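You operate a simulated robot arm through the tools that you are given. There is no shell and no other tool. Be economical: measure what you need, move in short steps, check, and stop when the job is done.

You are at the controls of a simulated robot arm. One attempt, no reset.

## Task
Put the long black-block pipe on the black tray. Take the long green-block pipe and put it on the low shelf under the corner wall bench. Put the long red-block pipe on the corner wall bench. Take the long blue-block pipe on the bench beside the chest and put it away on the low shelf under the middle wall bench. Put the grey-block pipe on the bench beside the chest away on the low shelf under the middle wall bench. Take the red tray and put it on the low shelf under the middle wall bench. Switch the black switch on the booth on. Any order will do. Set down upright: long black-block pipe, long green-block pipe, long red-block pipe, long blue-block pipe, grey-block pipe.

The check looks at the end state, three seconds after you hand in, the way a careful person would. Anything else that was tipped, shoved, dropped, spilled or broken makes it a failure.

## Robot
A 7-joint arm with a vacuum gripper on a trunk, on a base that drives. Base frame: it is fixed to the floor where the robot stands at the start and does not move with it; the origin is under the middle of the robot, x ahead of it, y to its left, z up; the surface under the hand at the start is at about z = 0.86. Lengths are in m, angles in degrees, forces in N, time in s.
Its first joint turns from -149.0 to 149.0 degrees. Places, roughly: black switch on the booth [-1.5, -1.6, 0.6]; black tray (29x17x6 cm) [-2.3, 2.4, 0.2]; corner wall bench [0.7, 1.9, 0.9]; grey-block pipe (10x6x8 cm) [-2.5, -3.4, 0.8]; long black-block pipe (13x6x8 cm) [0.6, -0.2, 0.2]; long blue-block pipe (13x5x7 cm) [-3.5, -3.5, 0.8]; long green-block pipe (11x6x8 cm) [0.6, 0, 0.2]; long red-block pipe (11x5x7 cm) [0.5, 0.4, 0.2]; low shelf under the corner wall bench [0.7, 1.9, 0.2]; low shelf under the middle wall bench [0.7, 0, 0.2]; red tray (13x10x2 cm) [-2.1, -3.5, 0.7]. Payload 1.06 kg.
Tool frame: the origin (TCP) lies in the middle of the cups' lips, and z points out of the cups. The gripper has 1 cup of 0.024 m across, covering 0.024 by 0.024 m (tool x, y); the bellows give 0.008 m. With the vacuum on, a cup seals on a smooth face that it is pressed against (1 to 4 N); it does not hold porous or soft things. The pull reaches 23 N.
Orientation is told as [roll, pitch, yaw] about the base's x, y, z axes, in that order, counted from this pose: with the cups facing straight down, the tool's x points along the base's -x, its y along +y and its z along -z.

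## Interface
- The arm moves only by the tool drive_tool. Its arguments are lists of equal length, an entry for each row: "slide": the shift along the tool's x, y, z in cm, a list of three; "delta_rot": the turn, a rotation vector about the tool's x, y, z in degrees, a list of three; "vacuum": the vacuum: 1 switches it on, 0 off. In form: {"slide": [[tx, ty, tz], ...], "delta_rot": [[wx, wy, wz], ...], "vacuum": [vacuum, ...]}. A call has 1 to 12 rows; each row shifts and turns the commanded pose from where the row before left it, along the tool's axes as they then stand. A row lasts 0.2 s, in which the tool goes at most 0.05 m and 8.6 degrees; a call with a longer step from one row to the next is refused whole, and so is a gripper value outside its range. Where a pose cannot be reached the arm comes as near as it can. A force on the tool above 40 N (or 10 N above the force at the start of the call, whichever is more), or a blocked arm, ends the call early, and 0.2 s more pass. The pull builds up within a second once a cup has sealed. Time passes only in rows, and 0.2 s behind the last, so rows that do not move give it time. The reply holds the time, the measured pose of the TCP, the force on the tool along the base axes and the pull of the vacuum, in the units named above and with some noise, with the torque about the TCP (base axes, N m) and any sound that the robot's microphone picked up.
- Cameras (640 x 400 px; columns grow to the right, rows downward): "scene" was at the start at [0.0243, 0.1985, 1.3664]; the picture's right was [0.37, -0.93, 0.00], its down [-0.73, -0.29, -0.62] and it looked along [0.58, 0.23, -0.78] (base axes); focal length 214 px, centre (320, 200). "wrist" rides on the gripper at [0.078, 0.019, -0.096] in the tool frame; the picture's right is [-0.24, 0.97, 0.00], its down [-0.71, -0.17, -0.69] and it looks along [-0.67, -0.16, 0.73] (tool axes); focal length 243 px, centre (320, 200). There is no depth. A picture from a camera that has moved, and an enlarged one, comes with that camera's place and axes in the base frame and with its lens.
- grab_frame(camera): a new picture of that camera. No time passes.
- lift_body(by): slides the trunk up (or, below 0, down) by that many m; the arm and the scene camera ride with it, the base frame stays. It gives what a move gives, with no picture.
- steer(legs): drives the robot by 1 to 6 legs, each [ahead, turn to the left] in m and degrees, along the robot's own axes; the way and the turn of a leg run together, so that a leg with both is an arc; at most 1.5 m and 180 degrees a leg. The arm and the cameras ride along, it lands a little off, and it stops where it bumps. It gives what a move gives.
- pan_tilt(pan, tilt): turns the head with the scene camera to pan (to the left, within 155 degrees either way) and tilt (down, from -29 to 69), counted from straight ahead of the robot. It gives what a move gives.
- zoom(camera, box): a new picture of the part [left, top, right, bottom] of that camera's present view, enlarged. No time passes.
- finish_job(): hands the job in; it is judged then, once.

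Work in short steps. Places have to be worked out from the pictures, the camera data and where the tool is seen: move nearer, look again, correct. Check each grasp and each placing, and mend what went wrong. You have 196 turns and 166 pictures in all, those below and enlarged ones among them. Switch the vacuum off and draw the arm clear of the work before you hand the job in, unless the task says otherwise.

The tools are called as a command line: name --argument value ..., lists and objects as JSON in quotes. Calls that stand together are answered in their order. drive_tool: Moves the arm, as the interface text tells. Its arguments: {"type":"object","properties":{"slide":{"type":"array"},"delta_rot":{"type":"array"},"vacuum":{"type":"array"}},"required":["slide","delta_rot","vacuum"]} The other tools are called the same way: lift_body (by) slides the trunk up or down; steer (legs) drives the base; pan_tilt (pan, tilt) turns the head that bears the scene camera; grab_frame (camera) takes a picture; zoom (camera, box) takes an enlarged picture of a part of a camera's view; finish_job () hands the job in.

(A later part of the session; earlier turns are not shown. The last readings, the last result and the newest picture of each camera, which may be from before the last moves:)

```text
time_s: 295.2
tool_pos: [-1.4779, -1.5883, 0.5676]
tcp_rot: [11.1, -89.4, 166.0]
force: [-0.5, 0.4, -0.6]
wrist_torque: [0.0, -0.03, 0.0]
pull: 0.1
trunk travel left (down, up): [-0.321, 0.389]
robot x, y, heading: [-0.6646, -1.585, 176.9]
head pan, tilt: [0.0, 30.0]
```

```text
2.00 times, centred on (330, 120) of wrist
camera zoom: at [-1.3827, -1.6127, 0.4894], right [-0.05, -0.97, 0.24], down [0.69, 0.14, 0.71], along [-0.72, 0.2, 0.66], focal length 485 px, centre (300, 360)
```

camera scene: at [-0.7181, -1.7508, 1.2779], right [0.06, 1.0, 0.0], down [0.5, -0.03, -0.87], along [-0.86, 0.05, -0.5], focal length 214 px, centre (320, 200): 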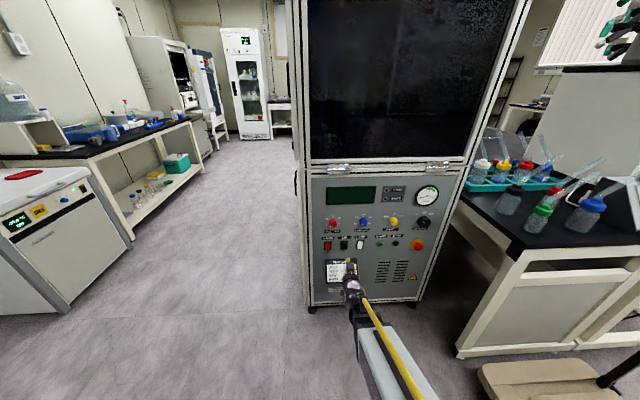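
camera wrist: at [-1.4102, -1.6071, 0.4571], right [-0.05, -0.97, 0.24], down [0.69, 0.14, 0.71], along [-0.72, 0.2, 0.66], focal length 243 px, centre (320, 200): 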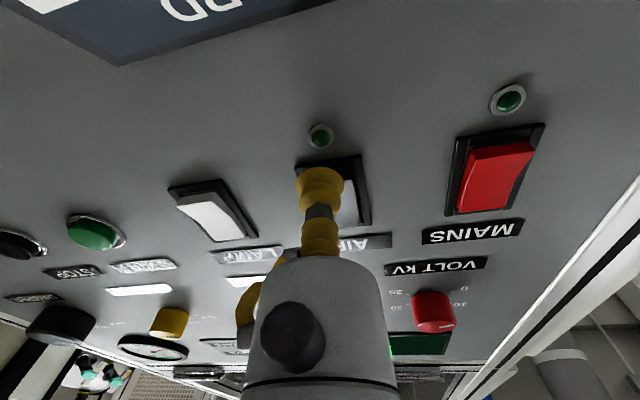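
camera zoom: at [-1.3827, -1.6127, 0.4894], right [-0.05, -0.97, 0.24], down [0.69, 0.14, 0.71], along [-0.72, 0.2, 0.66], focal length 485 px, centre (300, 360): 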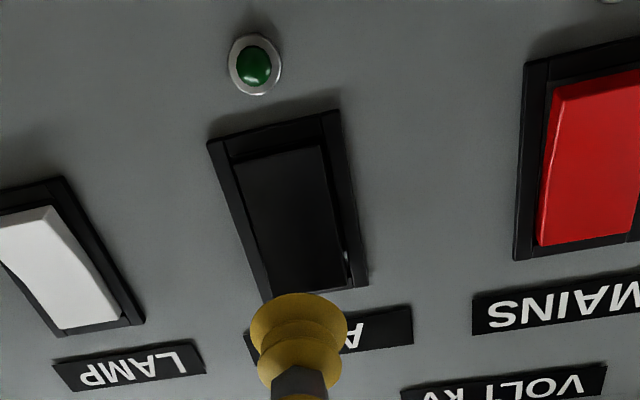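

The black rocker has changed: lower end is now in. I compare all three from the scene camera after withdrawing a bit.

drive_tool --slide '[[0, 0, -4], [4, 0, -4], [4, 0, -4], [4, 0, -4], [0, 0, -4]]' --delta_rot '[[0, 0, 0], [0, 0, 0], [0, 0, 0], [0, 0, 0], [0, 0, 0]]' --vacuum '[0, 0, 0, 0, 0]'

zoom --camera "scene" --box '[315, 232, 365, 258]'

zoom --camera "wrist" --box '[220, 20, 470, 180]'

```text
refused: row 2 steps farther than a row can; nothing moved
```

```text
12.80 times, centred on (340, 245) of scene
camera zoom: at [-0.7174, -1.7507, 1.2779], right [0.06, 1.0, 0.0], down [0.5, -0.03, -0.87], along [-0.86, 0.05, -0.5], focal length 2745 px, centre (64, -376)
```

zoom: 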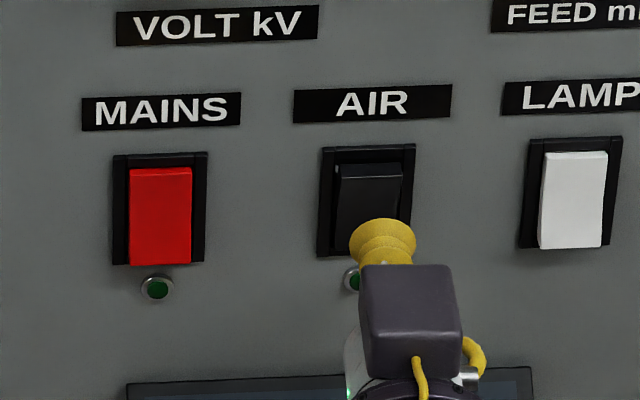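

```text
2.50 times, centred on (345, 100) of wrist
camera zoom: at [-1.3827, -1.6127, 0.4894], right [-0.05, -0.97, 0.24], down [0.69, 0.14, 0.71], along [-0.72, 0.2, 0.66], focal length 606 px, centre (258, 450)
```

zoom: 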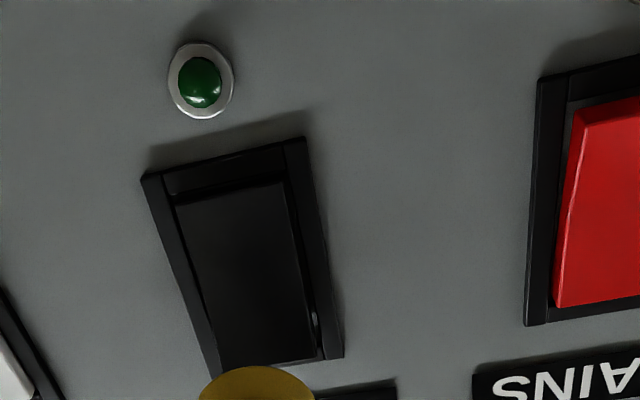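

Black is now opposite to red and white, whose pilot lamp and display are dark (off). I retract and compare the pilot lamps.

drive_tool --slide '[[0, 0, -4], [3, 0, -3], [3, 0, -3], [3, 0, -3], [3, 0, -3]]' --delta_rot '[[0, 0, 0], [0, 0, 0], [0, 0, 0], [0, 0, 0], [0, 0, 0]]' --vacuum '[0, 0, 0, 0, 0]'

zoom --camera "scene" --box '[315, 232, 375, 262]'

```text
time_s: 296.4
tool_pos: [-1.3172, -1.5937, 0.4465]
tcp_rot: [7.6, -89.6, 169.5]
force: [0.4, 0.7, 0.2]
wrist_torque: [-0.01, 0.02, -0.03]
pull: 0.0
trunk travel left (down, up): [-0.321, 0.389]
robot x, y, heading: [-0.6613, -1.5822, 176.6]
head pan, tilt: [0.0, 30.0]
```

```text
10.67 times, centred on (345, 247) of scene
camera zoom: at [-0.7172, -1.7507, 1.2779], right [0.06, 1.0, 0.0], down [0.5, -0.03, -0.87], along [-0.86, 0.05, -0.5], focal length 2288 px, centre (53, -301)
```

zoom: 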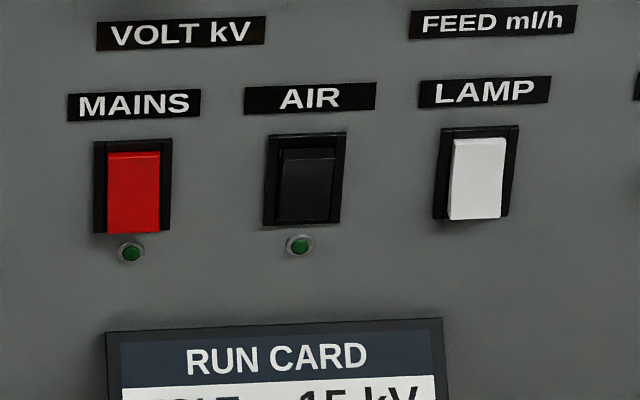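

The black switch is toggled and I take it as on. I back off, point the tool down again and raise the trunk for the benches by the chest.

steer --legs '[[-0.25, 0]]'

drive_tool --slide '[[-4, 0, 0], [-4, 0, 0], [-4, 0, 0], [0, 0, 0], [0, 0, 0], [0, 0, 0], [0, 0, 0], [0, 0, 0], [0, 0, 0], [0, 0, 0], [0, 0, 0], [0, 0, 0]]' --delta_rot '[[0, 8.2, 0], [0, 8.2, 0], [0, 8.2, 0], [0, 8.2, 0], [0, 8.2, 0], [0, 8.2, 0], [0, 8.2, 0], [0, 8.2, 0], [0, 8.2, 0], [0, 8.2, 0], [0, 8, 0], [0, 0, 0]]' --vacuum '[0, 0, 0, 0, 0, 0, 0, 0, 0, 0, 0, 0]'

lift_body --by 0.35

steer --legs '[[0, 58], [0.9, 0]]'

grab_frame --camera "scene"

```text
time_s: 298.2
tool_pos: [-1.0697, -1.6082, 0.4483]
tcp_rot: [7.2, -89.5, 169.8]
force: [0.0, 0.5, 0.6]
wrist_torque: [-0.01, 0.02, 0.02]
pull: 0.1
trunk travel left (down, up): [-0.321, 0.389]
robot x, y, heading: [-0.4124, -1.5955, 176.7]
head pan, tilt: [0.0, 30.0]
```

```text
time_s: 300.8
tool_pos: [-1.0663, -1.6755, 0.5189]
tcp_rot: [-12.4, -11.4, 172.7]
force: [0.7, -0.1, 0.4]
wrist_torque: [-0.06, 0.02, -0.02]
pull: 0.1
out of reach, approached as far as the arm can: row 3, 4, 6, 7, 8, 9, 10, 11
trunk travel left (down, up): [-0.321, 0.389]
robot x, y, heading: [-0.4113, -1.5978, 176.7]
head pan, tilt: [0.0, 30.0]
```

```text
time_s: 304.2
tool_pos: [-1.0662, -1.6759, 0.869]
tcp_rot: [-12.2, -11.4, 173.0]
force: [-0.8, -0.5, -0.3]
wrist_torque: [-0.02, 0.0, 0.02]
pull: 0.0
trunk travel left (down, up): [-0.671, 0.039]
robot x, y, heading: [-0.4124, -1.5972, 176.5]
head pan, tilt: [0.0, 30.0]
```

```text
time_s: 311.6
tool_pos: [-1.1797, -2.952, 0.8702]
tcp_rot: [-12.2, -11.3, -127.5]
force: [-0.5, 0.5, -0.2]
wrist_torque: [0.01, 0.01, 0.0]
pull: 0.0
trunk travel left (down, up): [-0.671, 0.039]
robot x, y, heading: [-0.9166, -2.3503, -123.9]
head pan, tilt: [0.0, 30.0]
```

```text
70 pictures are left
camera scene: at [-0.8006, -2.4795, 1.6279], right [-0.83, 0.56, 0.0], down [0.28, 0.42, -0.87], along [-0.48, -0.72, -0.5], focal length 214 px, centre (320, 200)
```

scene: 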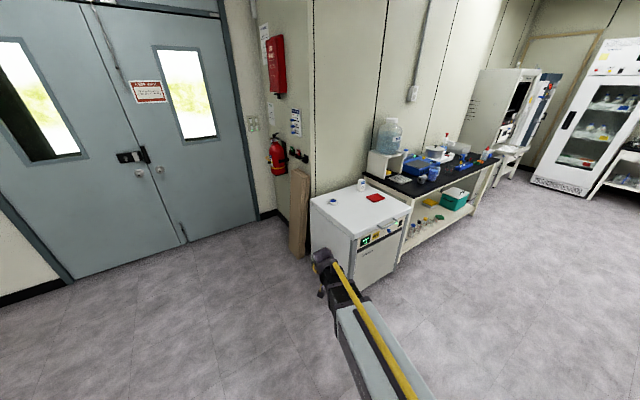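

The red tray lies on the chest lid. First I level the tool (it is tilted by the earlier reach limits) and raise it.

drive_tool --slide '[[0, 0, -4], [0, 0, -4], [0, 0, -4], [0, 0, -4], [0, 0, -4]]' --delta_rot '[[-4.1, 3.8, 0], [-4.1, 3.8, 0], [-4.1, 3.8, 0], [0, 0, 0], [0, 0, 0]]' --vacuum '[0, 0, 0, 0, 0]'

zoom --camera "scene" --box '[300, 160, 420, 240]'

zoom --camera "scene" --box '[370, 120, 510, 210]'

```text
time_s: 312.8
tool_pos: [-1.1173, -2.9588, 1.055]
tcp_rot: [-14.5, -7.1, -128.3]
force: [0.2, -0.1, 0.7]
wrist_torque: [0.01, -0.03, -0.01]
pull: 0.0
out of reach, approached as far as the arm can: row 1, 2, 3
trunk travel left (down, up): [-0.671, 0.039]
robot x, y, heading: [-0.9122, -2.3439, -123.9]
head pan, tilt: [0.0, 30.0]
```

```text
5.00 times, centred on (360, 200) of scene
camera zoom: at [-0.8005, -2.4794, 1.6278], right [-0.83, 0.55, 0.0], down [0.28, 0.42, -0.87], along [-0.48, -0.72, -0.5], focal length 1072 px, centre (120, 200)
```

zoom: 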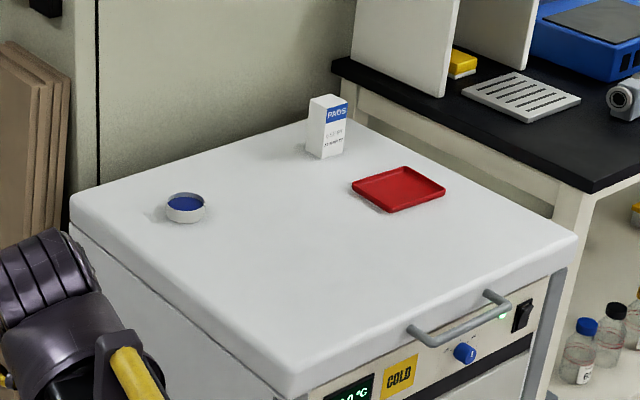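

```text
4.44 times, centred on (440, 165) of scene
camera zoom: at [-0.8005, -2.4794, 1.6278], right [-0.83, 0.55, 0.0], down [0.28, 0.42, -0.87], along [-0.48, -0.72, -0.5], focal length 953 px, centre (-213, 356)
```

zoom: 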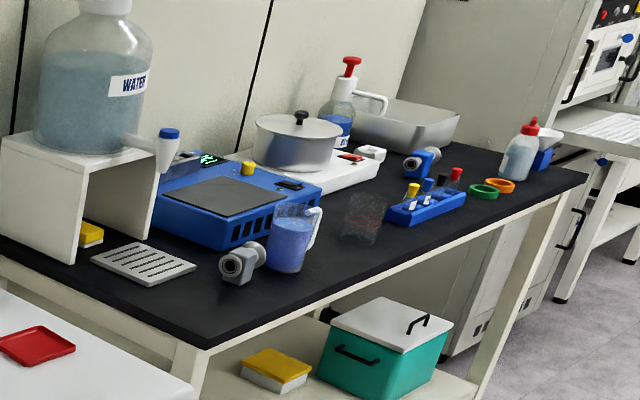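

Both pipes are seen on the black bench (grey near the beaker, blue further on). I extend the arm slightly and level the tool.

drive_tool --slide '[[-4, 0, 0], [-4, 0, 0], [-4, 0, 0], [0, 0, 0]]' --delta_rot '[[0, 0, 0], [0, 0, 0], [0, 0, 0], [0, 0, 0]]' --vacuum '[0, 0, 0, 0]'

```text
time_s: 313.8
tool_pos: [-1.1914, -3.0536, 1.0684]
tcp_rot: [-14.5, -7.3, -128.3]
force: [-0.3, -0.5, 0.5]
wrist_torque: [-0.01, -0.03, 0.02]
pull: 0.2
trunk travel left (down, up): [-0.671, 0.039]
robot x, y, heading: [-0.9166, -2.3465, -123.9]
head pan, tilt: [0.0, 30.0]
```

drive_tool --slide '[[0, 0, 0], [0, 0, 0], [0, 0, 0]]' --delta_rot '[[-4.8, 2.4, 0], [-4.8, 2.4, 0], [-4.9, 2.5, 0]]' --vacuum '[0, 0, 0]'

```text
time_s: 314.6
tool_pos: [-1.1912, -3.0525, 1.0695]
tcp_rot: [-14.5, -6.8, -128.5]
force: [0.0, -0.4, -0.4]
wrist_torque: [0.02, -0.01, -0.01]
pull: 0.0
out of reach, approached as far as the arm can: row 1, 2, 3
trunk travel left (down, up): [-0.671, 0.039]
robot x, y, heading: [-0.9159, -2.3477, -123.8]
head pan, tilt: [0.0, 30.0]
```

A wrist joint seems at its limit. I extend further out and try levelling there.

drive_tool --slide '[[-4.5, 0, 0], [-4.5, 0, 0], [-4.5, 0, 0], [-4.5, 0, 0], [0, 0, 0], [0, 0, 0], [0, 0, 0], [0, 0, 0]]' --delta_rot '[[0, 0, 0], [0, 0, 0], [0, 0, 0], [0, 0, 0], [-3.7, 1.8, 0], [-3.7, 1.8, 0], [-3.7, 1.8, 0], [-3.7, 1.8, 0]]' --vacuum '[0, 0, 0, 0, 0, 0, 0, 0]'

grab_frame --camera "scene"

```text
time_s: 316.4
tool_pos: [-1.302, -3.1908, 1.0925]
tcp_rot: [-14.8, -7.0, -128.4]
force: [-0.2, -0.1, -0.2]
wrist_torque: [0.02, -0.01, -0.02]
pull: 0.0
out of reach, approached as far as the arm can: row 5, 6, 7, 8
trunk travel left (down, up): [-0.671, 0.039]
robot x, y, heading: [-0.9169, -2.3496, -123.6]
head pan, tilt: [0.0, 30.0]
```

```text
67 pictures are left
camera scene: at [-0.8006, -2.4795, 1.6279], right [-0.83, 0.56, 0.0], down [0.28, 0.42, -0.87], along [-0.48, -0.72, -0.5], focal length 214 px, centre (320, 200)
```

scene: 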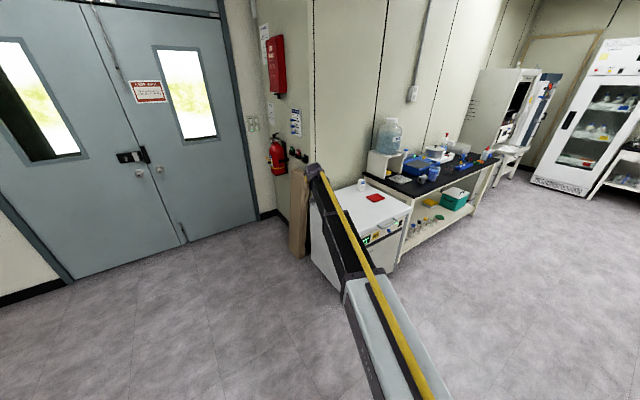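

The limit does not depend on the reach. I pull back and try another yaw of the tool, which should free the last wrist joint.

drive_tool --slide '[[4.5, 0, 0], [4.5, 0, 0], [4.5, 0, 0], [0, 0, 0], [0, 0, 0], [0, 0, 0], [0, 0, 0], [0, 0, 0], [0, 0, 0], [0, 0, 0]]' --delta_rot '[[0, 0, 0], [0, 0, 0], [0, 0, 0], [0, 0, 8], [0, 0, 8], [0, 0, 8], [0, 0, 8], [0, 0, 8], [0, 0, 8], [0, 0, 8]]' --vacuum '[0, 0, 0, 0, 0, 0, 0, 0, 0, 0]'

```text
time_s: 318.6
tool_pos: [-1.2178, -3.0866, 1.0752]
tcp_rot: [-2.3, -16.1, 174.8]
force: [0.8, 0.4, -0.2]
wrist_torque: [0.0, 0.01, 0.01]
pull: 0.0
trunk travel left (down, up): [-0.671, 0.039]
robot x, y, heading: [-0.9167, -2.348, -123.7]
head pan, tilt: [0.0, 30.0]
```

That yaw is reachable. Now I level.

drive_tool --slide '[[0, 0, 0], [0, 0, 0], [0, 0, 0]]' --delta_rot '[[-0.8, 5.4, 0], [-0.8, 5.4, 0], [-0.7, 5.3, 0]]' --vacuum '[0, 0, 0]'

```text
time_s: 319.4
tool_pos: [-1.219, -3.0859, 1.0742]
tcp_rot: [-2.9, -15.7, 175.1]
force: [0.1, 0.2, -0.1]
wrist_torque: [0.0, 0.03, 0.01]
pull: 0.0
out of reach, approached as far as the arm can: row 1, 2, 3
trunk travel left (down, up): [-0.671, 0.039]
robot x, y, heading: [-0.9094, -2.3482, -123.8]
head pan, tilt: [0.0, 30.0]
```

The tool is stuck 16° off vertical, because the wrist flipped during the booth pitching. I unwind it: pitch forward, swing left, then down. First pitch forward.

drive_tool --slide '[[0, 0, 0], [0, 0, 0], [0, 0, 0], [0, 0, 0], [0, 0, 0], [0, 0, 0], [0, 0, 0], [0, 0, 0], [0, 0, 0], [0, 0, 0]]' --delta_rot '[[-7, -3.86, 0], [-7, -3.86, 0], [-7, -3.86, 0], [-7, -3.86, 0], [-7, -3.86, 0], [-7, -3.86, 0], [-7, -3.86, 0], [-7, -3.86, 0], [-7, -3.86, 0], [-7, -3.86, 0]]' --vacuum '[0, 0, 0, 0, 0, 0, 0, 0, 0, 0]'

grab_frame --camera "scene"

```text
time_s: 321.6
tool_pos: [-1.2209, -3.0866, 1.0755]
tcp_rot: [83.6, -44.0, 148.4]
force: [-0.3, 0.4, 0.0]
wrist_torque: [0.02, -0.02, 0.02]
pull: 0.1
trunk travel left (down, up): [-0.671, 0.039]
robot x, y, heading: [-0.915, -2.349, -123.7]
head pan, tilt: [0.0, 30.0]
```

```text
66 pictures are left
camera scene: at [-0.8006, -2.4795, 1.6279], right [-0.83, 0.56, 0.0], down [0.28, 0.42, -0.87], along [-0.48, -0.72, -0.5], focal length 214 px, centre (320, 200)
```

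scene: 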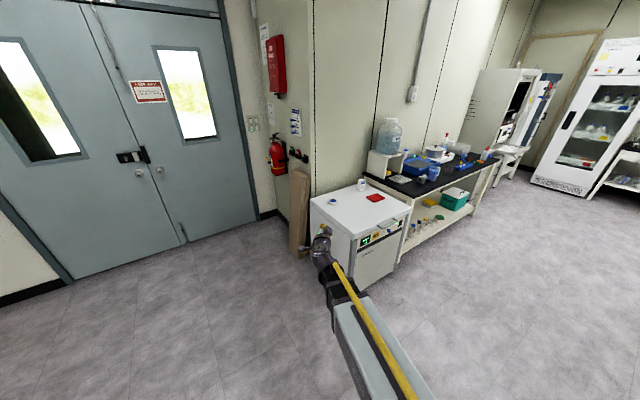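

Reachable. Now swing towards the left.

drive_tool --slide '[[0, 0, 0], [0, 0, 0], [0, 0, 0], [0, 0, 0], [0, 0, 0], [0, 0, 0], [0, 0, 0], [0, 0, 0], [0, 0, 0], [0, 0, 0], [0, 0, 0], [0, 0, 0]]' --delta_rot '[[-3.86, 7, 0], [-3.86, 7, 0], [-3.86, 7, 0], [-3.86, 7, 0], [-3.86, 7, 0], [-3.86, 7, 0], [-3.86, 7, 0], [-3.86, 7, 0], [-3.86, 7, 0], [-3.86, 7, 0], [-3.86, 7, 0], [-3.86, 7, 0]]' --vacuum '[0, 0, 0, 0, 0, 0, 0, 0, 0, 0, 0, 0]'

```text
time_s: 324.2
tool_pos: [-1.2193, -3.0862, 1.0745]
tcp_rot: [74.3, -21.8, -112.8]
force: [0.8, -0.2, -0.8]
wrist_torque: [0.02, 0.04, -0.05]
pull: 0.2
trunk travel left (down, up): [-0.671, 0.039]
robot x, y, heading: [-0.9155, -2.347, -123.6]
head pan, tilt: [0.0, 30.0]
```

Pointing left now. Then rotate down.

drive_tool --slide '[[0, 0, 0], [0, 0, 0], [0, 0, 0], [0, 0, 0], [0, 0, 0], [0, 0, 0], [0, 0, 0], [0, 0, 0], [0, 0, 0]]' --delta_rot '[[7, 3.86, 0], [7, 3.86, 0], [7, 3.86, 0], [7, 3.86, 0], [7, 3.86, 0], [7, 3.86, 0], [7, 3.86, 0], [7, 3.86, 0], [7, 3.86, 0]]' --vacuum '[0, 0, 0, 0, 0, 0, 0, 0, 0]'

```text
time_s: 326.2
tool_pos: [-1.2198, -3.0867, 1.0752]
tcp_rot: [5.7, 3.8, -91.5]
force: [-0.4, -0.7, -0.7]
wrist_torque: [0.01, -0.01, -0.02]
pull: 0.1
trunk travel left (down, up): [-0.671, 0.039]
robot x, y, heading: [-0.9154, -2.3501, -123.8]
head pan, tilt: [0.0, 30.0]
```

Unwound. I level fully and align the yaw with the robot.

drive_tool --slide '[[0, 0, 0], [0, 0, 0], [0, 0, 0], [0, 0, 0], [0, 0, 0], [0, 0, 0]]' --delta_rot '[[5.7, -3.8, 0], [0, 0, 8], [0, 0, 8], [0, 0, 8], [0, 0, 8], [0, 0, 0]]' --vacuum '[0, 0, 0, 0, 0, 0]'

```text
time_s: 327.6
tool_pos: [-1.2186, -3.0868, 1.0755]
tcp_rot: [0.3, 0.1, -123.8]
force: [0.4, 0.0, -0.2]
wrist_torque: [0.04, -0.02, 0.0]
pull: 0.0
trunk travel left (down, up): [-0.671, 0.039]
robot x, y, heading: [-0.9185, -2.3468, -123.6]
head pan, tilt: [0.0, 30.0]
```

Level again. The red tray is at about (-2.10,-3.55,0.71) on the chest. I drive to stand in front of it, facing south.

steer --legs '[[0, -40], [1.2, 0], [0, 73.5]]'

pan_tilt --pan 0 --tilt 40

grab_frame --camera "scene"

grab_frame --camera "wrist"

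```text
time_s: 338.8
tool_pos: [-1.9372, -3.4633, 1.0755]
tcp_rot: [0.2, 0.0, -91.1]
force: [-0.5, 0.4, 0.5]
wrist_torque: [0.01, -0.03, -0.02]
pull: 0.2
trunk travel left (down, up): [-0.671, 0.039]
robot x, y, heading: [-2.0777, -2.6756, -91.3]
head pan, tilt: [0.0, 30.0]
```

```text
time_s: 339.5
tool_pos: [-1.9366, -3.4626, 1.0756]
tcp_rot: [0.2, 0.0, -91.1]
force: [0.3, -0.1, 0.6]
wrist_torque: [0.04, 0.0, -0.01]
pull: 0.0
trunk travel left (down, up): [-0.671, 0.039]
robot x, y, heading: [-2.0757, -2.6767, -91.2]
head pan, tilt: [0.0, 40.0]
```

```text
65 pictures are left
camera scene: at [-1.911, -2.719, 1.6126], right [-1.0, 0.02, 0.0], down [0.01, 0.64, -0.77], along [-0.02, -0.77, -0.64], focal length 214 px, centre (320, 200)
```

scene: 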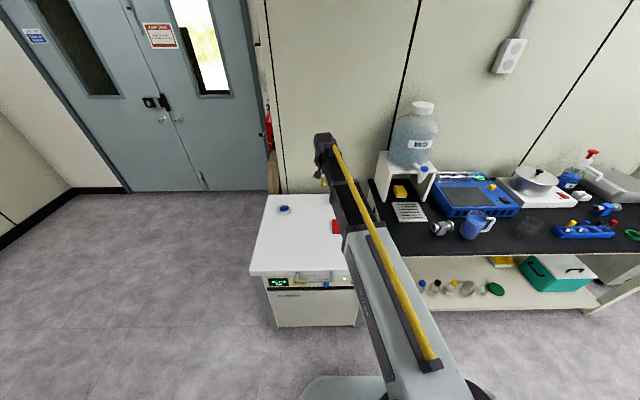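

```text
64 pictures are left
camera wrist: at [-1.9165, -3.3849, 1.1702], right [0.97, -0.25, 0.0], down [-0.19, -0.7, 0.68], along [-0.17, -0.66, -0.73], focal length 243 px, centre (320, 200)
```

wrist: 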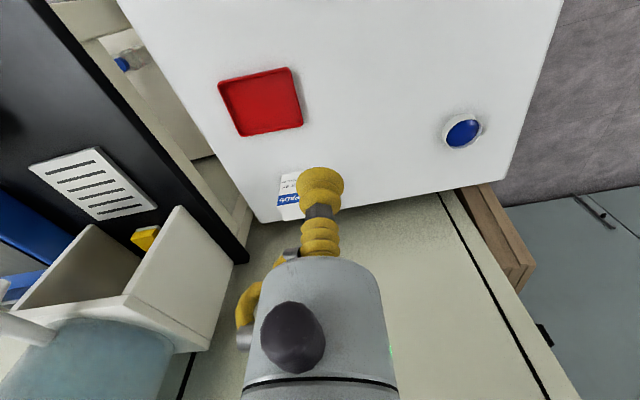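

Red tray centre ≈(-2.061,-3.530). I move above it and down to z≈0.80, then check.

drive_tool --slide '[[-2.3, -4.1, 0], [-2.3, -4.1, 0], [-2.3, -4.1, 0], [0, 0, 4.6], [0, 0, 4.6], [0, 0, 4.6], [0, 0, 4.6], [0, 0, 4.6], [0, 0, 4]]' --delta_rot '[[0, 0, 0], [0, 0, 0], [0, 0, 0], [0, 0, 0], [0, 0, 0], [0, 0, 0], [0, 0, 0], [0, 0, 0], [0, 0, 0]]' --vacuum '[0, 0, 0, 0, 0, 0, 0, 0, 0]'

grab_frame --camera "wrist"

```text
time_s: 341.5
tool_pos: [-2.0613, -3.5299, 0.802]
tcp_rot: [0.2, 0.0, -91.2]
force: [0.2, 0.5, -0.2]
wrist_torque: [0.01, -0.01, 0.03]
pull: 0.1
trunk travel left (down, up): [-0.671, 0.039]
robot x, y, heading: [-2.0789, -2.676, -91.0]
head pan, tilt: [0.0, 40.0]
```

```text
63 pictures are left
camera wrist: at [-2.0394, -3.4528, 0.8972], right [0.97, -0.25, 0.0], down [-0.19, -0.7, 0.68], along [-0.17, -0.66, -0.73], focal length 243 px, centre (320, 200)
```

wrist: 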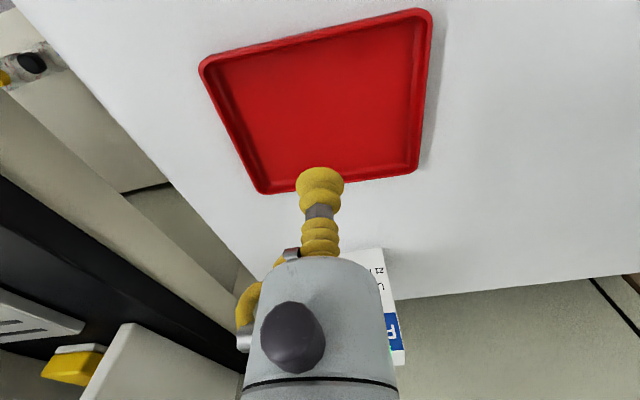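

Centred. I descend with the vacuum on.

drive_tool --slide '[[0, 0, 4], [0, 0, 2], [0, 0, 0.6], [0, 0, 0.6], [0, 0, 0.6], [0, 0, 0.6], [0, 0, 0], [0, 0, 0]]' --delta_rot '[[0, 0, 0], [0, 0, 0], [0, 0, 0], [0, 0, 0], [0, 0, 0], [0, 0, 0], [0, 0, 0], [0, 0, 0]]' --vacuum '[1, 1, 1, 1, 1, 1, 1, 1]'

```text
time_s: 342.7
tool_pos: [-2.0595, -3.5281, 0.7343]
tcp_rot: [0.2, -0.4, -91.1]
force: [-1.0, 3.1, 20.5]
wrist_torque: [0.07, 0.05, -0.02]
pull: 23.0
trunk travel left (down, up): [-0.671, 0.039]
robot x, y, heading: [-2.0766, -2.6775, -90.9]
head pan, tilt: [0.0, 40.0]
stopped in row 5: the force on the tool passed its limit at 45 N (the readings are from after the stop); the commanded pose is now the measured one
```

Sealed. I lift well clear, back off and turn away towards the aisle.

drive_tool --slide '[[0, 0, -1], [0, 0, -3], [0, 0, -4.5], [0, 0, -4.5], [0, 0, -4.5], [0, 0, -4.5], [0, 0, -4.5], [0, 0, -4.5]]' --delta_rot '[[0, 0, 0], [0, 0, 0], [0, 0, 0], [0, 0, 0], [0, 0, 0], [0, 0, 0], [0, 0, 0], [0, 0, 0]]' --vacuum '[1, 1, 1, 1, 1, 1, 1, 1]'

steer --legs '[[-0.1, 0], [0, 107]]'

steer --legs '[[1.2, 0], [0, 40]]'

grab_frame --camera "wrist"

```text
time_s: 344.5
tool_pos: [-2.0613, -3.5279, 1.0413]
tcp_rot: [0.2, -0.3, -91.0]
force: [-0.7, -0.6, -0.9]
wrist_torque: [-0.02, 0.0, 0.0]
pull: 23.0
trunk travel left (down, up): [-0.671, 0.039]
robot x, y, heading: [-2.0808, -2.6774, -91.0]
head pan, tilt: [0.0, 40.0]
```

```text
time_s: 350.1
tool_pos: [-1.2724, -2.2946, 1.0411]
tcp_rot: [0.2, -0.4, 16.8]
force: [0.2, -0.1, -1.3]
wrist_torque: [-0.02, -0.01, -0.01]
pull: 22.5
trunk travel left (down, up): [-0.671, 0.039]
robot x, y, heading: [-2.0786, -2.5767, 16.9]
head pan, tilt: [0.0, 40.0]
```

```text
time_s: 358.1
tool_pos: [-0.4882, -1.4839, 1.0394]
tcp_rot: [0.2, -0.4, 57.2]
force: [0.1, 0.2, -1.2]
wrist_torque: [-0.01, -0.03, -0.03]
pull: 23.4
trunk travel left (down, up): [-0.671, 0.039]
robot x, y, heading: [-0.916, -2.2178, 57.6]
head pan, tilt: [0.0, 40.0]
```

```text
62 pictures are left
camera wrist: at [-0.5458, -1.5413, 1.1346], right [-0.69, 0.72, 0.01], down [0.53, 0.5, 0.69], along [0.5, 0.48, -0.73], focal length 243 px, centre (320, 200)
```

wrist: 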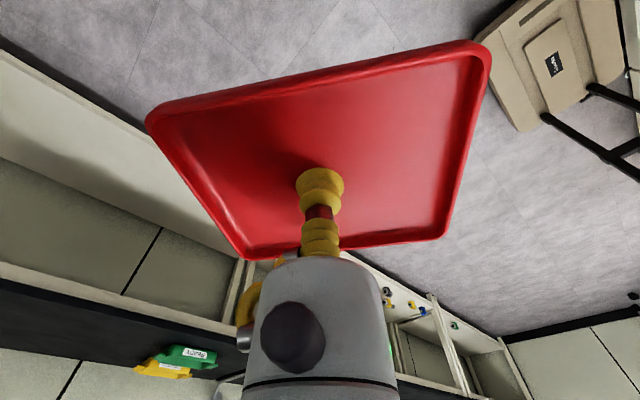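

Held well. I continue to the aisle and north to the middle bench, then lower the trunk.

steer --legs '[[0.85, 0], [0, 33]]'

steer --legs '[[1.0, 0], [0.9, 0]]'

lift_body --by -0.4

lift_body --by -0.25

steer --legs '[[0, -90]]'

pan_tilt --pan 0 --tilt 35

grab_frame --camera "scene"

```text
time_s: 364.2
tool_pos: [-0.5025, -0.6631, 1.0394]
tcp_rot: [0.2, -0.3, 90.2]
force: [-0.2, -0.5, -1.6]
wrist_torque: [-0.02, 0.03, 0.05]
pull: 23.5
trunk travel left (down, up): [-0.671, 0.039]
robot x, y, heading: [-0.4647, -1.5149, 90.4]
head pan, tilt: [0.0, 40.0]
```

```text
time_s: 373.8
tool_pos: [-0.5016, 1.2499, 1.0416]
tcp_rot: [0.2, -0.2, 90.0]
force: [0.0, -0.1, -0.3]
wrist_torque: [0.0, 0.01, 0.02]
pull: 23.3
trunk travel left (down, up): [-0.671, 0.039]
robot x, y, heading: [-0.4667, 0.3967, 89.9]
head pan, tilt: [0.0, 40.0]
```

```text
time_s: 377.6
tool_pos: [-0.5004, 1.2493, 0.6405]
tcp_rot: [0.2, -0.3, 90.0]
force: [-0.5, -0.9, -0.9]
wrist_torque: [0.02, 0.03, 0.01]
pull: 22.8
trunk travel left (down, up): [-0.271, 0.439]
robot x, y, heading: [-0.4658, 0.3967, 90.1]
head pan, tilt: [0.0, 40.0]
```

```text
time_s: 380.2
tool_pos: [-0.5004, 1.2501, 0.3905]
tcp_rot: [0.1, -0.3, 90.0]
force: [-0.7, -1.3, -1.4]
wrist_torque: [0.01, -0.01, -0.02]
pull: 23.2
trunk travel left (down, up): [-0.021, 0.689]
robot x, y, heading: [-0.4671, 0.3966, 89.8]
head pan, tilt: [0.0, 40.0]
```

```text
time_s: 384.4
tool_pos: [0.3844, 0.4298, 0.3894]
tcp_rot: [0.1, -0.4, -0.1]
force: [0.3, -0.3, -1.8]
wrist_torque: [0.02, 0.01, 0.0]
pull: 23.0
trunk travel left (down, up): [-0.021, 0.689]
robot x, y, heading: [-0.4667, 0.3993, -0.2]
head pan, tilt: [0.0, 40.0]
```

```text
time_s: 385.1
tool_pos: [0.3846, 0.4309, 0.3899]
tcp_rot: [0.2, -0.3, 0.0]
force: [0.1, -0.7, -0.7]
wrist_torque: [0.03, 0.0, -0.01]
pull: 23.3
trunk travel left (down, up): [-0.021, 0.689]
robot x, y, heading: [-0.4689, 0.3999, -0.2]
head pan, tilt: [0.0, 35.0]
```

```text
61 pictures are left
camera scene: at [-0.4237, 0.5679, 0.9701], right [0.0, -1.0, 0.0], down [-0.57, 0.0, -0.82], along [0.82, 0.0, -0.57], focal length 214 px, centre (320, 200)
```

scene: 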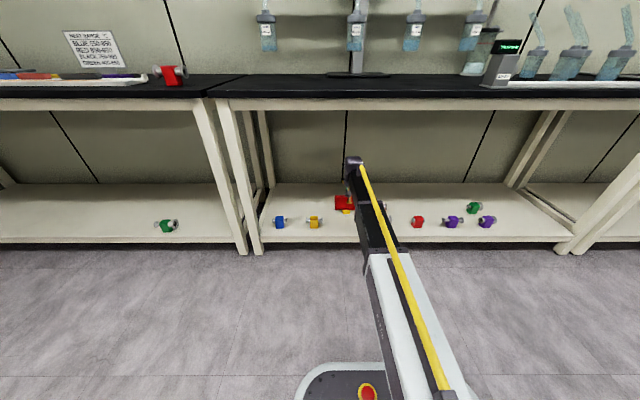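

Corner placements look fine. The tray goes to the free spot near (0.66, 0.63). I move left and drive in.

drive_tool --slide '[[0, 4.5, 0], [0, 4.5, 0], [0, 4.5, 0], [0, 4.5, 0], [0, 2, 0]]' --delta_rot '[[0, 0, 0], [0, 0, 0], [0, 0, 0], [0, 0, 0], [0, 0, 0]]' --vacuum '[1, 1, 1, 1, 1]'

steer --legs '[[0.24, 0]]'

drive_tool --slide '[[-3.5, 0, 0], [0, 0, 4]]' --delta_rot '[[0, 0, 0], [0, 0, 0]]' --vacuum '[1, 1]'

grab_frame --camera "wrist"

grab_frame --camera "scene"

```text
time_s: 386.3
tool_pos: [0.3868, 0.6302, 0.3895]
tcp_rot: [0.3, -0.3, -0.3]
force: [-0.5, 0.3, -1.9]
wrist_torque: [0.02, 0.01, -0.04]
pull: 23.0
trunk travel left (down, up): [-0.021, 0.689]
robot x, y, heading: [-0.4672, 0.3952, 0.1]
head pan, tilt: [0.0, 35.0]
```

```text
time_s: 388.1
tool_pos: [0.6287, 0.6262, 0.39]
tcp_rot: [0.2, -0.3, -0.3]
force: [0.7, -0.7, -0.9]
wrist_torque: [-0.01, 0.01, -0.02]
pull: 22.7
trunk travel left (down, up): [-0.021, 0.689]
robot x, y, heading: [-0.226, 0.3997, -0.1]
head pan, tilt: [0.0, 35.0]
```

```text
time_s: 388.7
tool_pos: [0.6633, 0.6286, 0.3498]
tcp_rot: [0.2, -0.3, -0.4]
force: [0.5, -0.7, -0.8]
wrist_torque: [-0.04, 0.01, -0.01]
pull: 23.2
trunk travel left (down, up): [-0.021, 0.689]
robot x, y, heading: [-0.2252, 0.3979, -0.1]
head pan, tilt: [0.0, 35.0]
```

```text
60 pictures are left
camera wrist: at [0.5856, 0.6467, 0.4443], right [0.24, 0.97, 0.01], down [0.7, -0.18, 0.69], along [0.67, -0.16, -0.73], focal length 243 px, centre (320, 200)
```

wrist: 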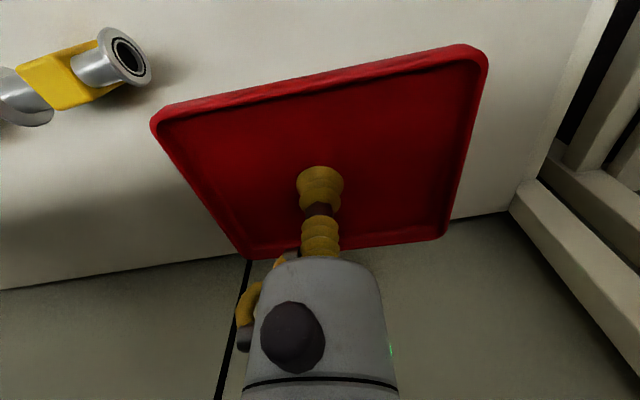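

```text
59 pictures are left
camera scene: at [-0.1829, 0.5667, 0.9701], right [-0.01, -1.0, 0.0], down [-0.57, 0.0, -0.82], along [0.82, -0.01, -0.57], focal length 214 px, centre (320, 200)
```

scene: 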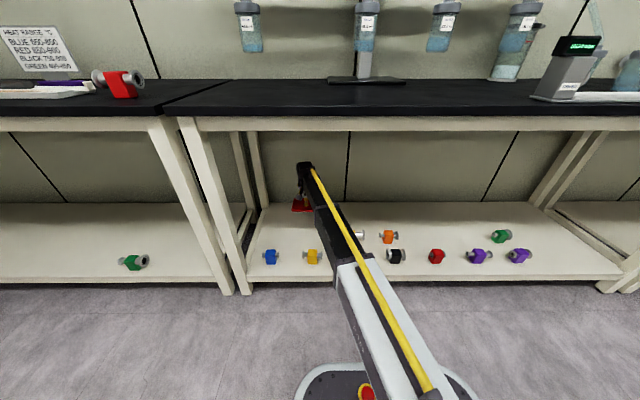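

Spot is clear (yellow flange ends at y≈0.48). I lower the tray.

drive_tool --slide '[[0, 0, 4.5], [0, 0, 4.5], [0, 0, 4.5], [0, 0, 2.5], [0, 0, 0.5], [0, 0, 0]]' --delta_rot '[[0, 0, 0], [0, 0, 0], [0, 0, 0], [0, 0, 0], [0, 0, 0], [0, 0, 0]]' --vacuum '[1, 1, 1, 1, 1, 1]'

drive_tool --slide '[[0, 0, 0.4], [0, 0, 0.4], [0, 0, 0]]' --delta_rot '[[0, 0, 0], [0, 0, 0], [0, 0, 0]]' --vacuum '[1, 1, 1]'

```text
time_s: 390.1
tool_pos: [0.6646, 0.6281, 0.1842]
tcp_rot: [0.2, -0.3, -0.3]
force: [-0.1, 0.3, -0.9]
wrist_torque: [-0.02, -0.01, -0.01]
pull: 23.0
trunk travel left (down, up): [-0.021, 0.689]
robot x, y, heading: [-0.2271, 0.3949, -0.2]
head pan, tilt: [0.0, 35.0]
```

```text
time_s: 390.9
tool_pos: [0.6649, 0.6269, 0.1769]
tcp_rot: [0.2, -0.3, -0.4]
force: [0.7, 0.2, -1.0]
wrist_torque: [0.01, 0.02, -0.02]
pull: 23.1
trunk travel left (down, up): [-0.021, 0.689]
robot x, y, heading: [-0.2271, 0.3964, -0.6]
head pan, tilt: [0.0, 35.0]
```

drive_tool --slide '[[0, 0, 0.4], [0, 0, 0.4], [0, 0, 0]]' --delta_rot '[[0, 0, 0], [0, 0, 0], [0, 0, 0]]' --vacuum '[1, 1, 1]'

drive_tool --slide '[[0, 0, 0.3], [0, 0, 0]]' --delta_rot '[[0, 0, 0], [0, 0, 0]]' --vacuum '[1, 1]'

```text
time_s: 391.7
tool_pos: [0.665, 0.628, 0.1685]
tcp_rot: [0.2, -0.3, -0.3]
force: [-0.1, -0.6, -1.2]
wrist_torque: [0.02, 0.0, 0.0]
pull: 22.7
trunk travel left (down, up): [-0.021, 0.689]
robot x, y, heading: [-0.2298, 0.3971, -0.2]
head pan, tilt: [0.0, 35.0]
```

```text
time_s: 392.3
tool_pos: [0.664, 0.6267, 0.1658]
tcp_rot: [0.2, -0.2, -0.3]
force: [0.5, -0.2, -1.2]
wrist_torque: [0.01, -0.04, 0.0]
pull: 22.7
trunk travel left (down, up): [-0.021, 0.689]
robot x, y, heading: [-0.2239, 0.3937, -0.2]
head pan, tilt: [0.0, 35.0]
```

drive_tool --slide '[[0, 0, 0.3], [0, 0, 0.2], [0, 0, 0]]' --delta_rot '[[0, 0, 0], [0, 0, 0], [0, 0, 0]]' --vacuum '[1, 1, 1]'

drive_tool --slide '[[0, 0, 0.3], [0, 0, 0]]' --delta_rot '[[0, 0, 0], [0, 0, 0]]' --vacuum '[1, 1]'

```text
time_s: 393.1
tool_pos: [0.6648, 0.6258, 0.1631]
tcp_rot: [0.4, -0.4, -0.3]
force: [-3.3, -1.4, 15.5]
wrist_torque: [-0.07, 0.01, 0.03]
pull: 22.8
trunk travel left (down, up): [-0.021, 0.689]
robot x, y, heading: [-0.2273, 0.3965, -0.0]
head pan, tilt: [0.0, 35.0]
```

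```text
time_s: 393.7
tool_pos: [0.6651, 0.627, 0.1593]
tcp_rot: [0.2, -0.4, -0.3]
force: [-1.3, -2.3, 16.6]
wrist_torque: [0.01, 0.07, 0.05]
pull: 23.0
trunk travel left (down, up): [-0.021, 0.689]
robot x, y, heading: [-0.2245, 0.396, -0.6]
head pan, tilt: [0.0, 35.0]
```

On the shelf. Release, rise, look.

drive_tool --slide '[[0, 0, -0.4], [0, 0, 0], [0, 0, 0], [0, 0, 0], [0, 0, 0], [0, 0, -2], [0, 0, -4.5], [0, 0, -4.5], [0, 0, -4.5], [0, 0, -4.5]]' --delta_rot '[[0, 0, 0], [0, 0, 0], [0, 0, 0], [0, 0, 0], [0, 0, 0], [0, 0, 0], [0, 0, 0], [0, 0, 0], [0, 0, 0], [0, 0, 0]]' --vacuum '[1, 0, 0, 0, 0, 0, 0, 0, 0, 0]'

grab_frame --camera "wrist"

```text
time_s: 395.9
tool_pos: [0.6627, 0.6266, 0.3635]
tcp_rot: [0.2, -0.3, -0.3]
force: [0.6, -0.3, 0.2]
wrist_torque: [0.01, 0.03, -0.02]
pull: 0.1
trunk travel left (down, up): [-0.021, 0.689]
robot x, y, heading: [-0.2289, 0.3944, -0.1]
head pan, tilt: [0.0, 35.0]
```

```text
58 pictures are left
camera wrist: at [0.586, 0.6447, 0.4578], right [0.24, 0.97, 0.0], down [0.7, -0.18, 0.69], along [0.67, -0.16, -0.73], focal length 243 px, centre (320, 200)
```

wrist: 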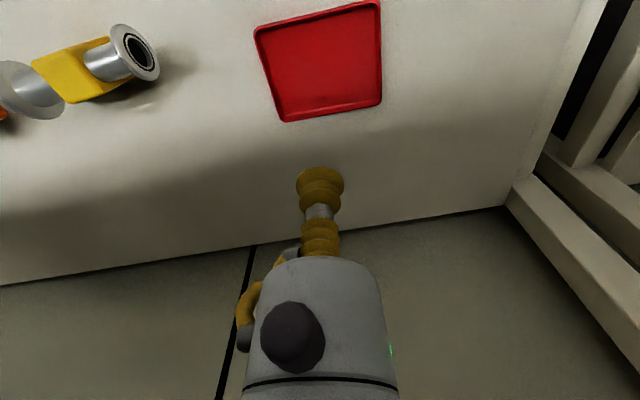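

The red tray is placed. Now I go back for the grey pipe: retreat, centre arm, turn, raise trunk, drive.

steer --legs '[[-0.24, 0]]'

drive_tool --slide '[[1, -4.6, 0], [1, -4.6, 0], [1, -4.6, 0], [1, -4.6, 0], [1, -4.6, 0]]' --delta_rot '[[0, 0, 0], [0, 0, 0], [0, 0, 0], [0, 0, 0], [0, 0, 0]]' --vacuum '[0, 0, 0, 0, 0]'

steer --legs '[[0, -90], [1.0, 0], [0.9, 0]]'

lift_body --by 0.4

lift_body --by 0.28

steer --legs '[[0, -33], [0.85, 0], [0, -43]]'

```text
time_s: 397.6
tool_pos: [0.4242, 0.6249, 0.3625]
tcp_rot: [0.2, -0.3, -0.5]
force: [0.6, 0.1, -0.7]
wrist_torque: [0.02, 0.02, 0.02]
pull: 0.1
trunk travel left (down, up): [-0.021, 0.689]
robot x, y, heading: [-0.4686, 0.3978, -0.5]
head pan, tilt: [0.0, 35.0]
```

```text
time_s: 398.8
tool_pos: [0.371, 0.3946, 0.3631]
tcp_rot: [0.2, -0.2, -0.5]
force: [0.4, -0.5, 0.0]
wrist_torque: [-0.02, 0.04, -0.03]
pull: 0.1
trunk travel left (down, up): [-0.021, 0.689]
robot x, y, heading: [-0.4667, 0.3984, -0.5]
head pan, tilt: [0.0, 35.0]
```

```text
time_s: 412.1
tool_pos: [-0.467, -2.3341, 0.3637]
tcp_rot: [0.1, -0.2, -90.1]
force: [0.6, 0.7, -0.3]
wrist_torque: [0.01, 0.02, 0.0]
pull: 0.1
trunk travel left (down, up): [-0.021, 0.689]
robot x, y, heading: [-0.4662, -1.4958, -90.3]
head pan, tilt: [0.0, 35.0]
```

```text
time_s: 416.0
tool_pos: [-0.466, -2.3336, 0.7634]
tcp_rot: [0.3, -0.3, -90.1]
force: [0.7, 0.1, 0.1]
wrist_torque: [-0.02, 0.02, -0.02]
pull: 0.0
trunk travel left (down, up): [-0.421, 0.289]
robot x, y, heading: [-0.4672, -1.4982, -90.3]
head pan, tilt: [0.0, 35.0]
```

```text
time_s: 418.8
tool_pos: [-0.4665, -2.3327, 1.0415]
tcp_rot: [0.1, -0.3, -90.2]
force: [0.4, -0.1, -0.8]
wrist_torque: [0.02, -0.02, 0.03]
pull: 0.2
trunk travel left (down, up): [-0.701, 0.009]
robot x, y, heading: [-0.4692, -1.4919, -90.2]
head pan, tilt: [0.0, 35.0]
```

```text
time_s: 426.9
tool_pos: [-1.7565, -2.4103, 1.0426]
tcp_rot: [0.2, -0.3, -166.6]
force: [-0.1, 0.1, -0.7]
wrist_torque: [0.02, -0.04, 0.01]
pull: 0.0
trunk travel left (down, up): [-0.701, 0.009]
robot x, y, heading: [-0.9461, -2.2122, -166.6]
head pan, tilt: [0.0, 35.0]
```

I drive along the bench and turn south in front of the grey pipe.

steer --legs '[[0.8, 0], [0.78, 0], [0, 76]]'

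pan_tilt --pan 0 --tilt 45

grab_frame --camera "scene"

grab_frame --camera "wrist"

```text
time_s: 438.3
tool_pos: [-2.4501, -3.4157, 1.0418]
tcp_rot: [0.2, -0.3, -89.3]
force: [0.3, 0.2, -0.4]
wrist_torque: [0.0, -0.03, -0.01]
pull: 0.1
trunk travel left (down, up): [-0.701, 0.009]
robot x, y, heading: [-2.4664, -2.5763, -89.5]
head pan, tilt: [0.0, 35.0]
```

```text
time_s: 439.0
tool_pos: [-2.4509, -3.415, 1.0428]
tcp_rot: [0.2, -0.3, -89.4]
force: [-0.5, 0.2, 0.4]
wrist_torque: [-0.01, -0.01, 0.01]
pull: 0.0
trunk travel left (down, up): [-0.701, 0.009]
robot x, y, heading: [-2.463, -2.5769, -89.3]
head pan, tilt: [0.0, 45.0]
```

```text
57 pictures are left
camera scene: at [-2.2957, -2.6116, 1.6353], right [-1.0, -0.01, 0.0], down [-0.01, 0.71, -0.71], along [0.01, -0.71, -0.71], focal length 214 px, centre (320, 200)
```

scene: 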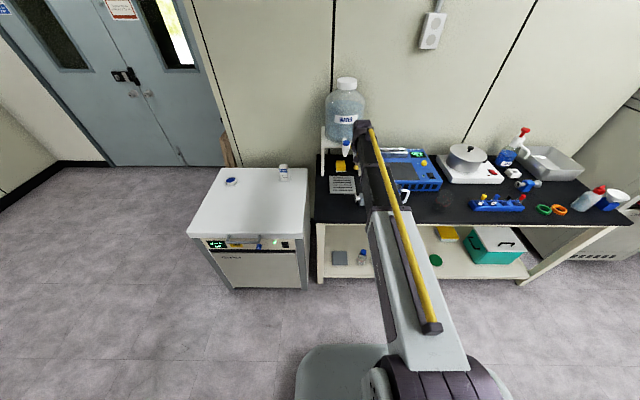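

```text
56 pictures are left
camera wrist: at [-2.4329, -3.3371, 1.1373], right [0.97, -0.22, 0.01], down [-0.17, -0.71, 0.69], along [-0.15, -0.67, -0.73], focal length 243 px, centre (320, 200)
```

wrist: 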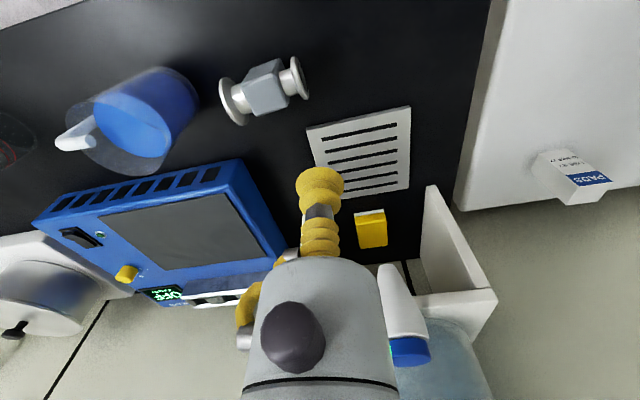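

I zoom on the grey pipe.

zoom --camera "wrist" --box '[190, 30, 350, 140]'

```text
3.64 times, centred on (270, 85) of wrist
camera zoom: at [-2.4329, -3.3371, 1.1373], right [0.97, -0.22, 0.01], down [-0.17, -0.71, 0.69], along [-0.15, -0.67, -0.73], focal length 882 px, centre (502, 618)
```

zoom: 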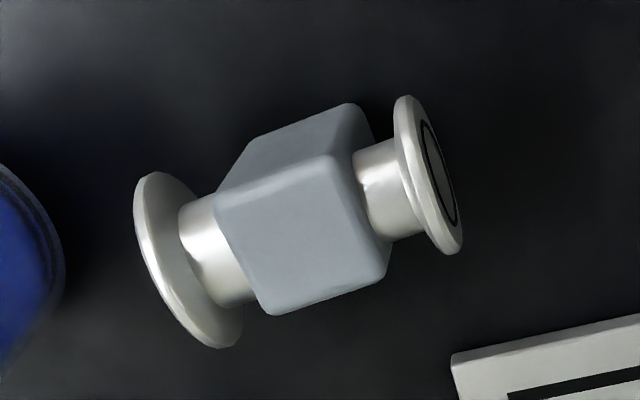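

Grey top centre ≈(-2.524,-3.433). I move above it to z≈0.90 and check, keeping clear of the jug.

drive_tool --slide '[[-1, -3.7, 0], [-0.8, -3.6, 0], [0, 0, 4.7], [0, 0, 4.7], [0, 0, 4.7]]' --delta_rot '[[0, 0, 0], [0, 0, 0], [0, 0, 0], [0, 0, 0], [0, 0, 0]]' --vacuum '[0, 0, 0, 0, 0]'

grab_frame --camera "wrist"

```text
time_s: 440.2
tool_pos: [-2.5213, -3.4353, 0.8996]
tcp_rot: [0.2, -0.3, -89.4]
force: [0.5, -0.2, 0.3]
wrist_torque: [0.02, 0.02, 0.03]
pull: 0.1
trunk travel left (down, up): [-0.701, 0.009]
robot x, y, heading: [-2.4655, -2.5787, -89.4]
head pan, tilt: [0.0, 45.0]
```

```text
54 pictures are left
camera wrist: at [-2.5036, -3.3573, 0.9945], right [0.97, -0.22, 0.01], down [-0.17, -0.71, 0.69], along [-0.15, -0.67, -0.73], focal length 243 px, centre (320, 200)
```

wrist: 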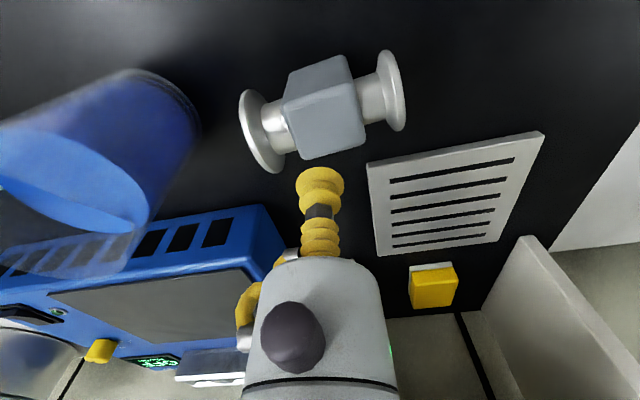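

Nearly centred; shift 0.4 cm and descend with vacuum.

drive_tool --slide '[[0, 0.4, 3], [0, 0, 2.5], [0, 0, 0.8], [0, 0, 0.6], [0, 0, 0.6], [0, 0, 0]]' --delta_rot '[[0, 0, 0], [0, 0, 0], [0, 0, 0], [0, 0, 0], [0, 0, 0], [0, 0, 0]]' --vacuum '[1, 1, 1, 1, 1, 1]'

```text
time_s: 440.8
tool_pos: [-2.5171, -3.438, 0.8558]
tcp_rot: [0.1, -0.9, -89.2]
force: [0.2, 1.7, 20.9]
wrist_torque: [-0.04, -0.03, 0.02]
pull: 0.2
trunk travel left (down, up): [-0.701, 0.009]
robot x, y, heading: [-2.466, -2.5761, -89.6]
head pan, tilt: [0.0, 45.0]
stopped in row 3: the force on the tool passed its limit at 49 N (the readings are from after the stop); the commanded pose is now the measured one
```

Contact came earlier (top at z≈0.858). I relieve a little and let the vacuum build.

drive_tool --slide '[[0, 0, -0.2], [0, 0, 0], [0, 0, 0], [0, 0, 0], [0, 0, 0]]' --delta_rot '[[0, 0, 0], [0, 0, 0], [0, 0, 0], [0, 0, 0], [0, 0, 0]]' --vacuum '[1, 1, 1, 1, 1]'

grab_frame --camera "wrist"

```text
time_s: 442.0
tool_pos: [-2.5187, -3.4374, 0.8556]
tcp_rot: [0.2, -1.0, -89.4]
force: [1.3, 1.2, 16.5]
wrist_torque: [-0.07, 0.05, 0.02]
pull: 0.0
trunk travel left (down, up): [-0.701, 0.009]
robot x, y, heading: [-2.4642, -2.577, -89.3]
head pan, tilt: [0.0, 45.0]
```

```text
53 pictures are left
camera wrist: at [-2.4995, -3.3583, 0.949], right [0.97, -0.22, 0.01], down [-0.17, -0.7, 0.7], along [-0.15, -0.68, -0.72], focal length 243 px, centre (320, 200)
```

wrist: 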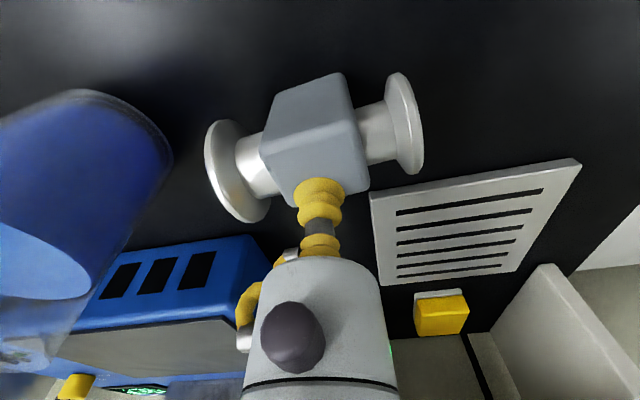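

The cup sits over the rear edge. I raise, shift 1.2 cm toward the robot, and press gently again.

drive_tool --slide '[[0, 0, -1.5], [1.2, 0, 0], [0, 0, 0.8], [0, 0, 0.4], [0, 0, 0], [0, 0, 0]]' --delta_rot '[[0, 0, 0], [0, 0.7, 0], [0, 0, 0], [0, 0, 0], [0, 0, 0], [0, 0, 0]]' --vacuum '[0, 0, 1, 1, 1, 1]'

```text
time_s: 443.4
tool_pos: [-2.52, -3.4261, 0.858]
tcp_rot: [0.2, -0.2, -89.4]
force: [-0.6, -5.9, 18.7]
wrist_torque: [0.14, 0.06, 0.02]
pull: 22.9
trunk travel left (down, up): [-0.701, 0.009]
robot x, y, heading: [-2.4639, -2.578, -89.5]
head pan, tilt: [0.0, 45.0]
```

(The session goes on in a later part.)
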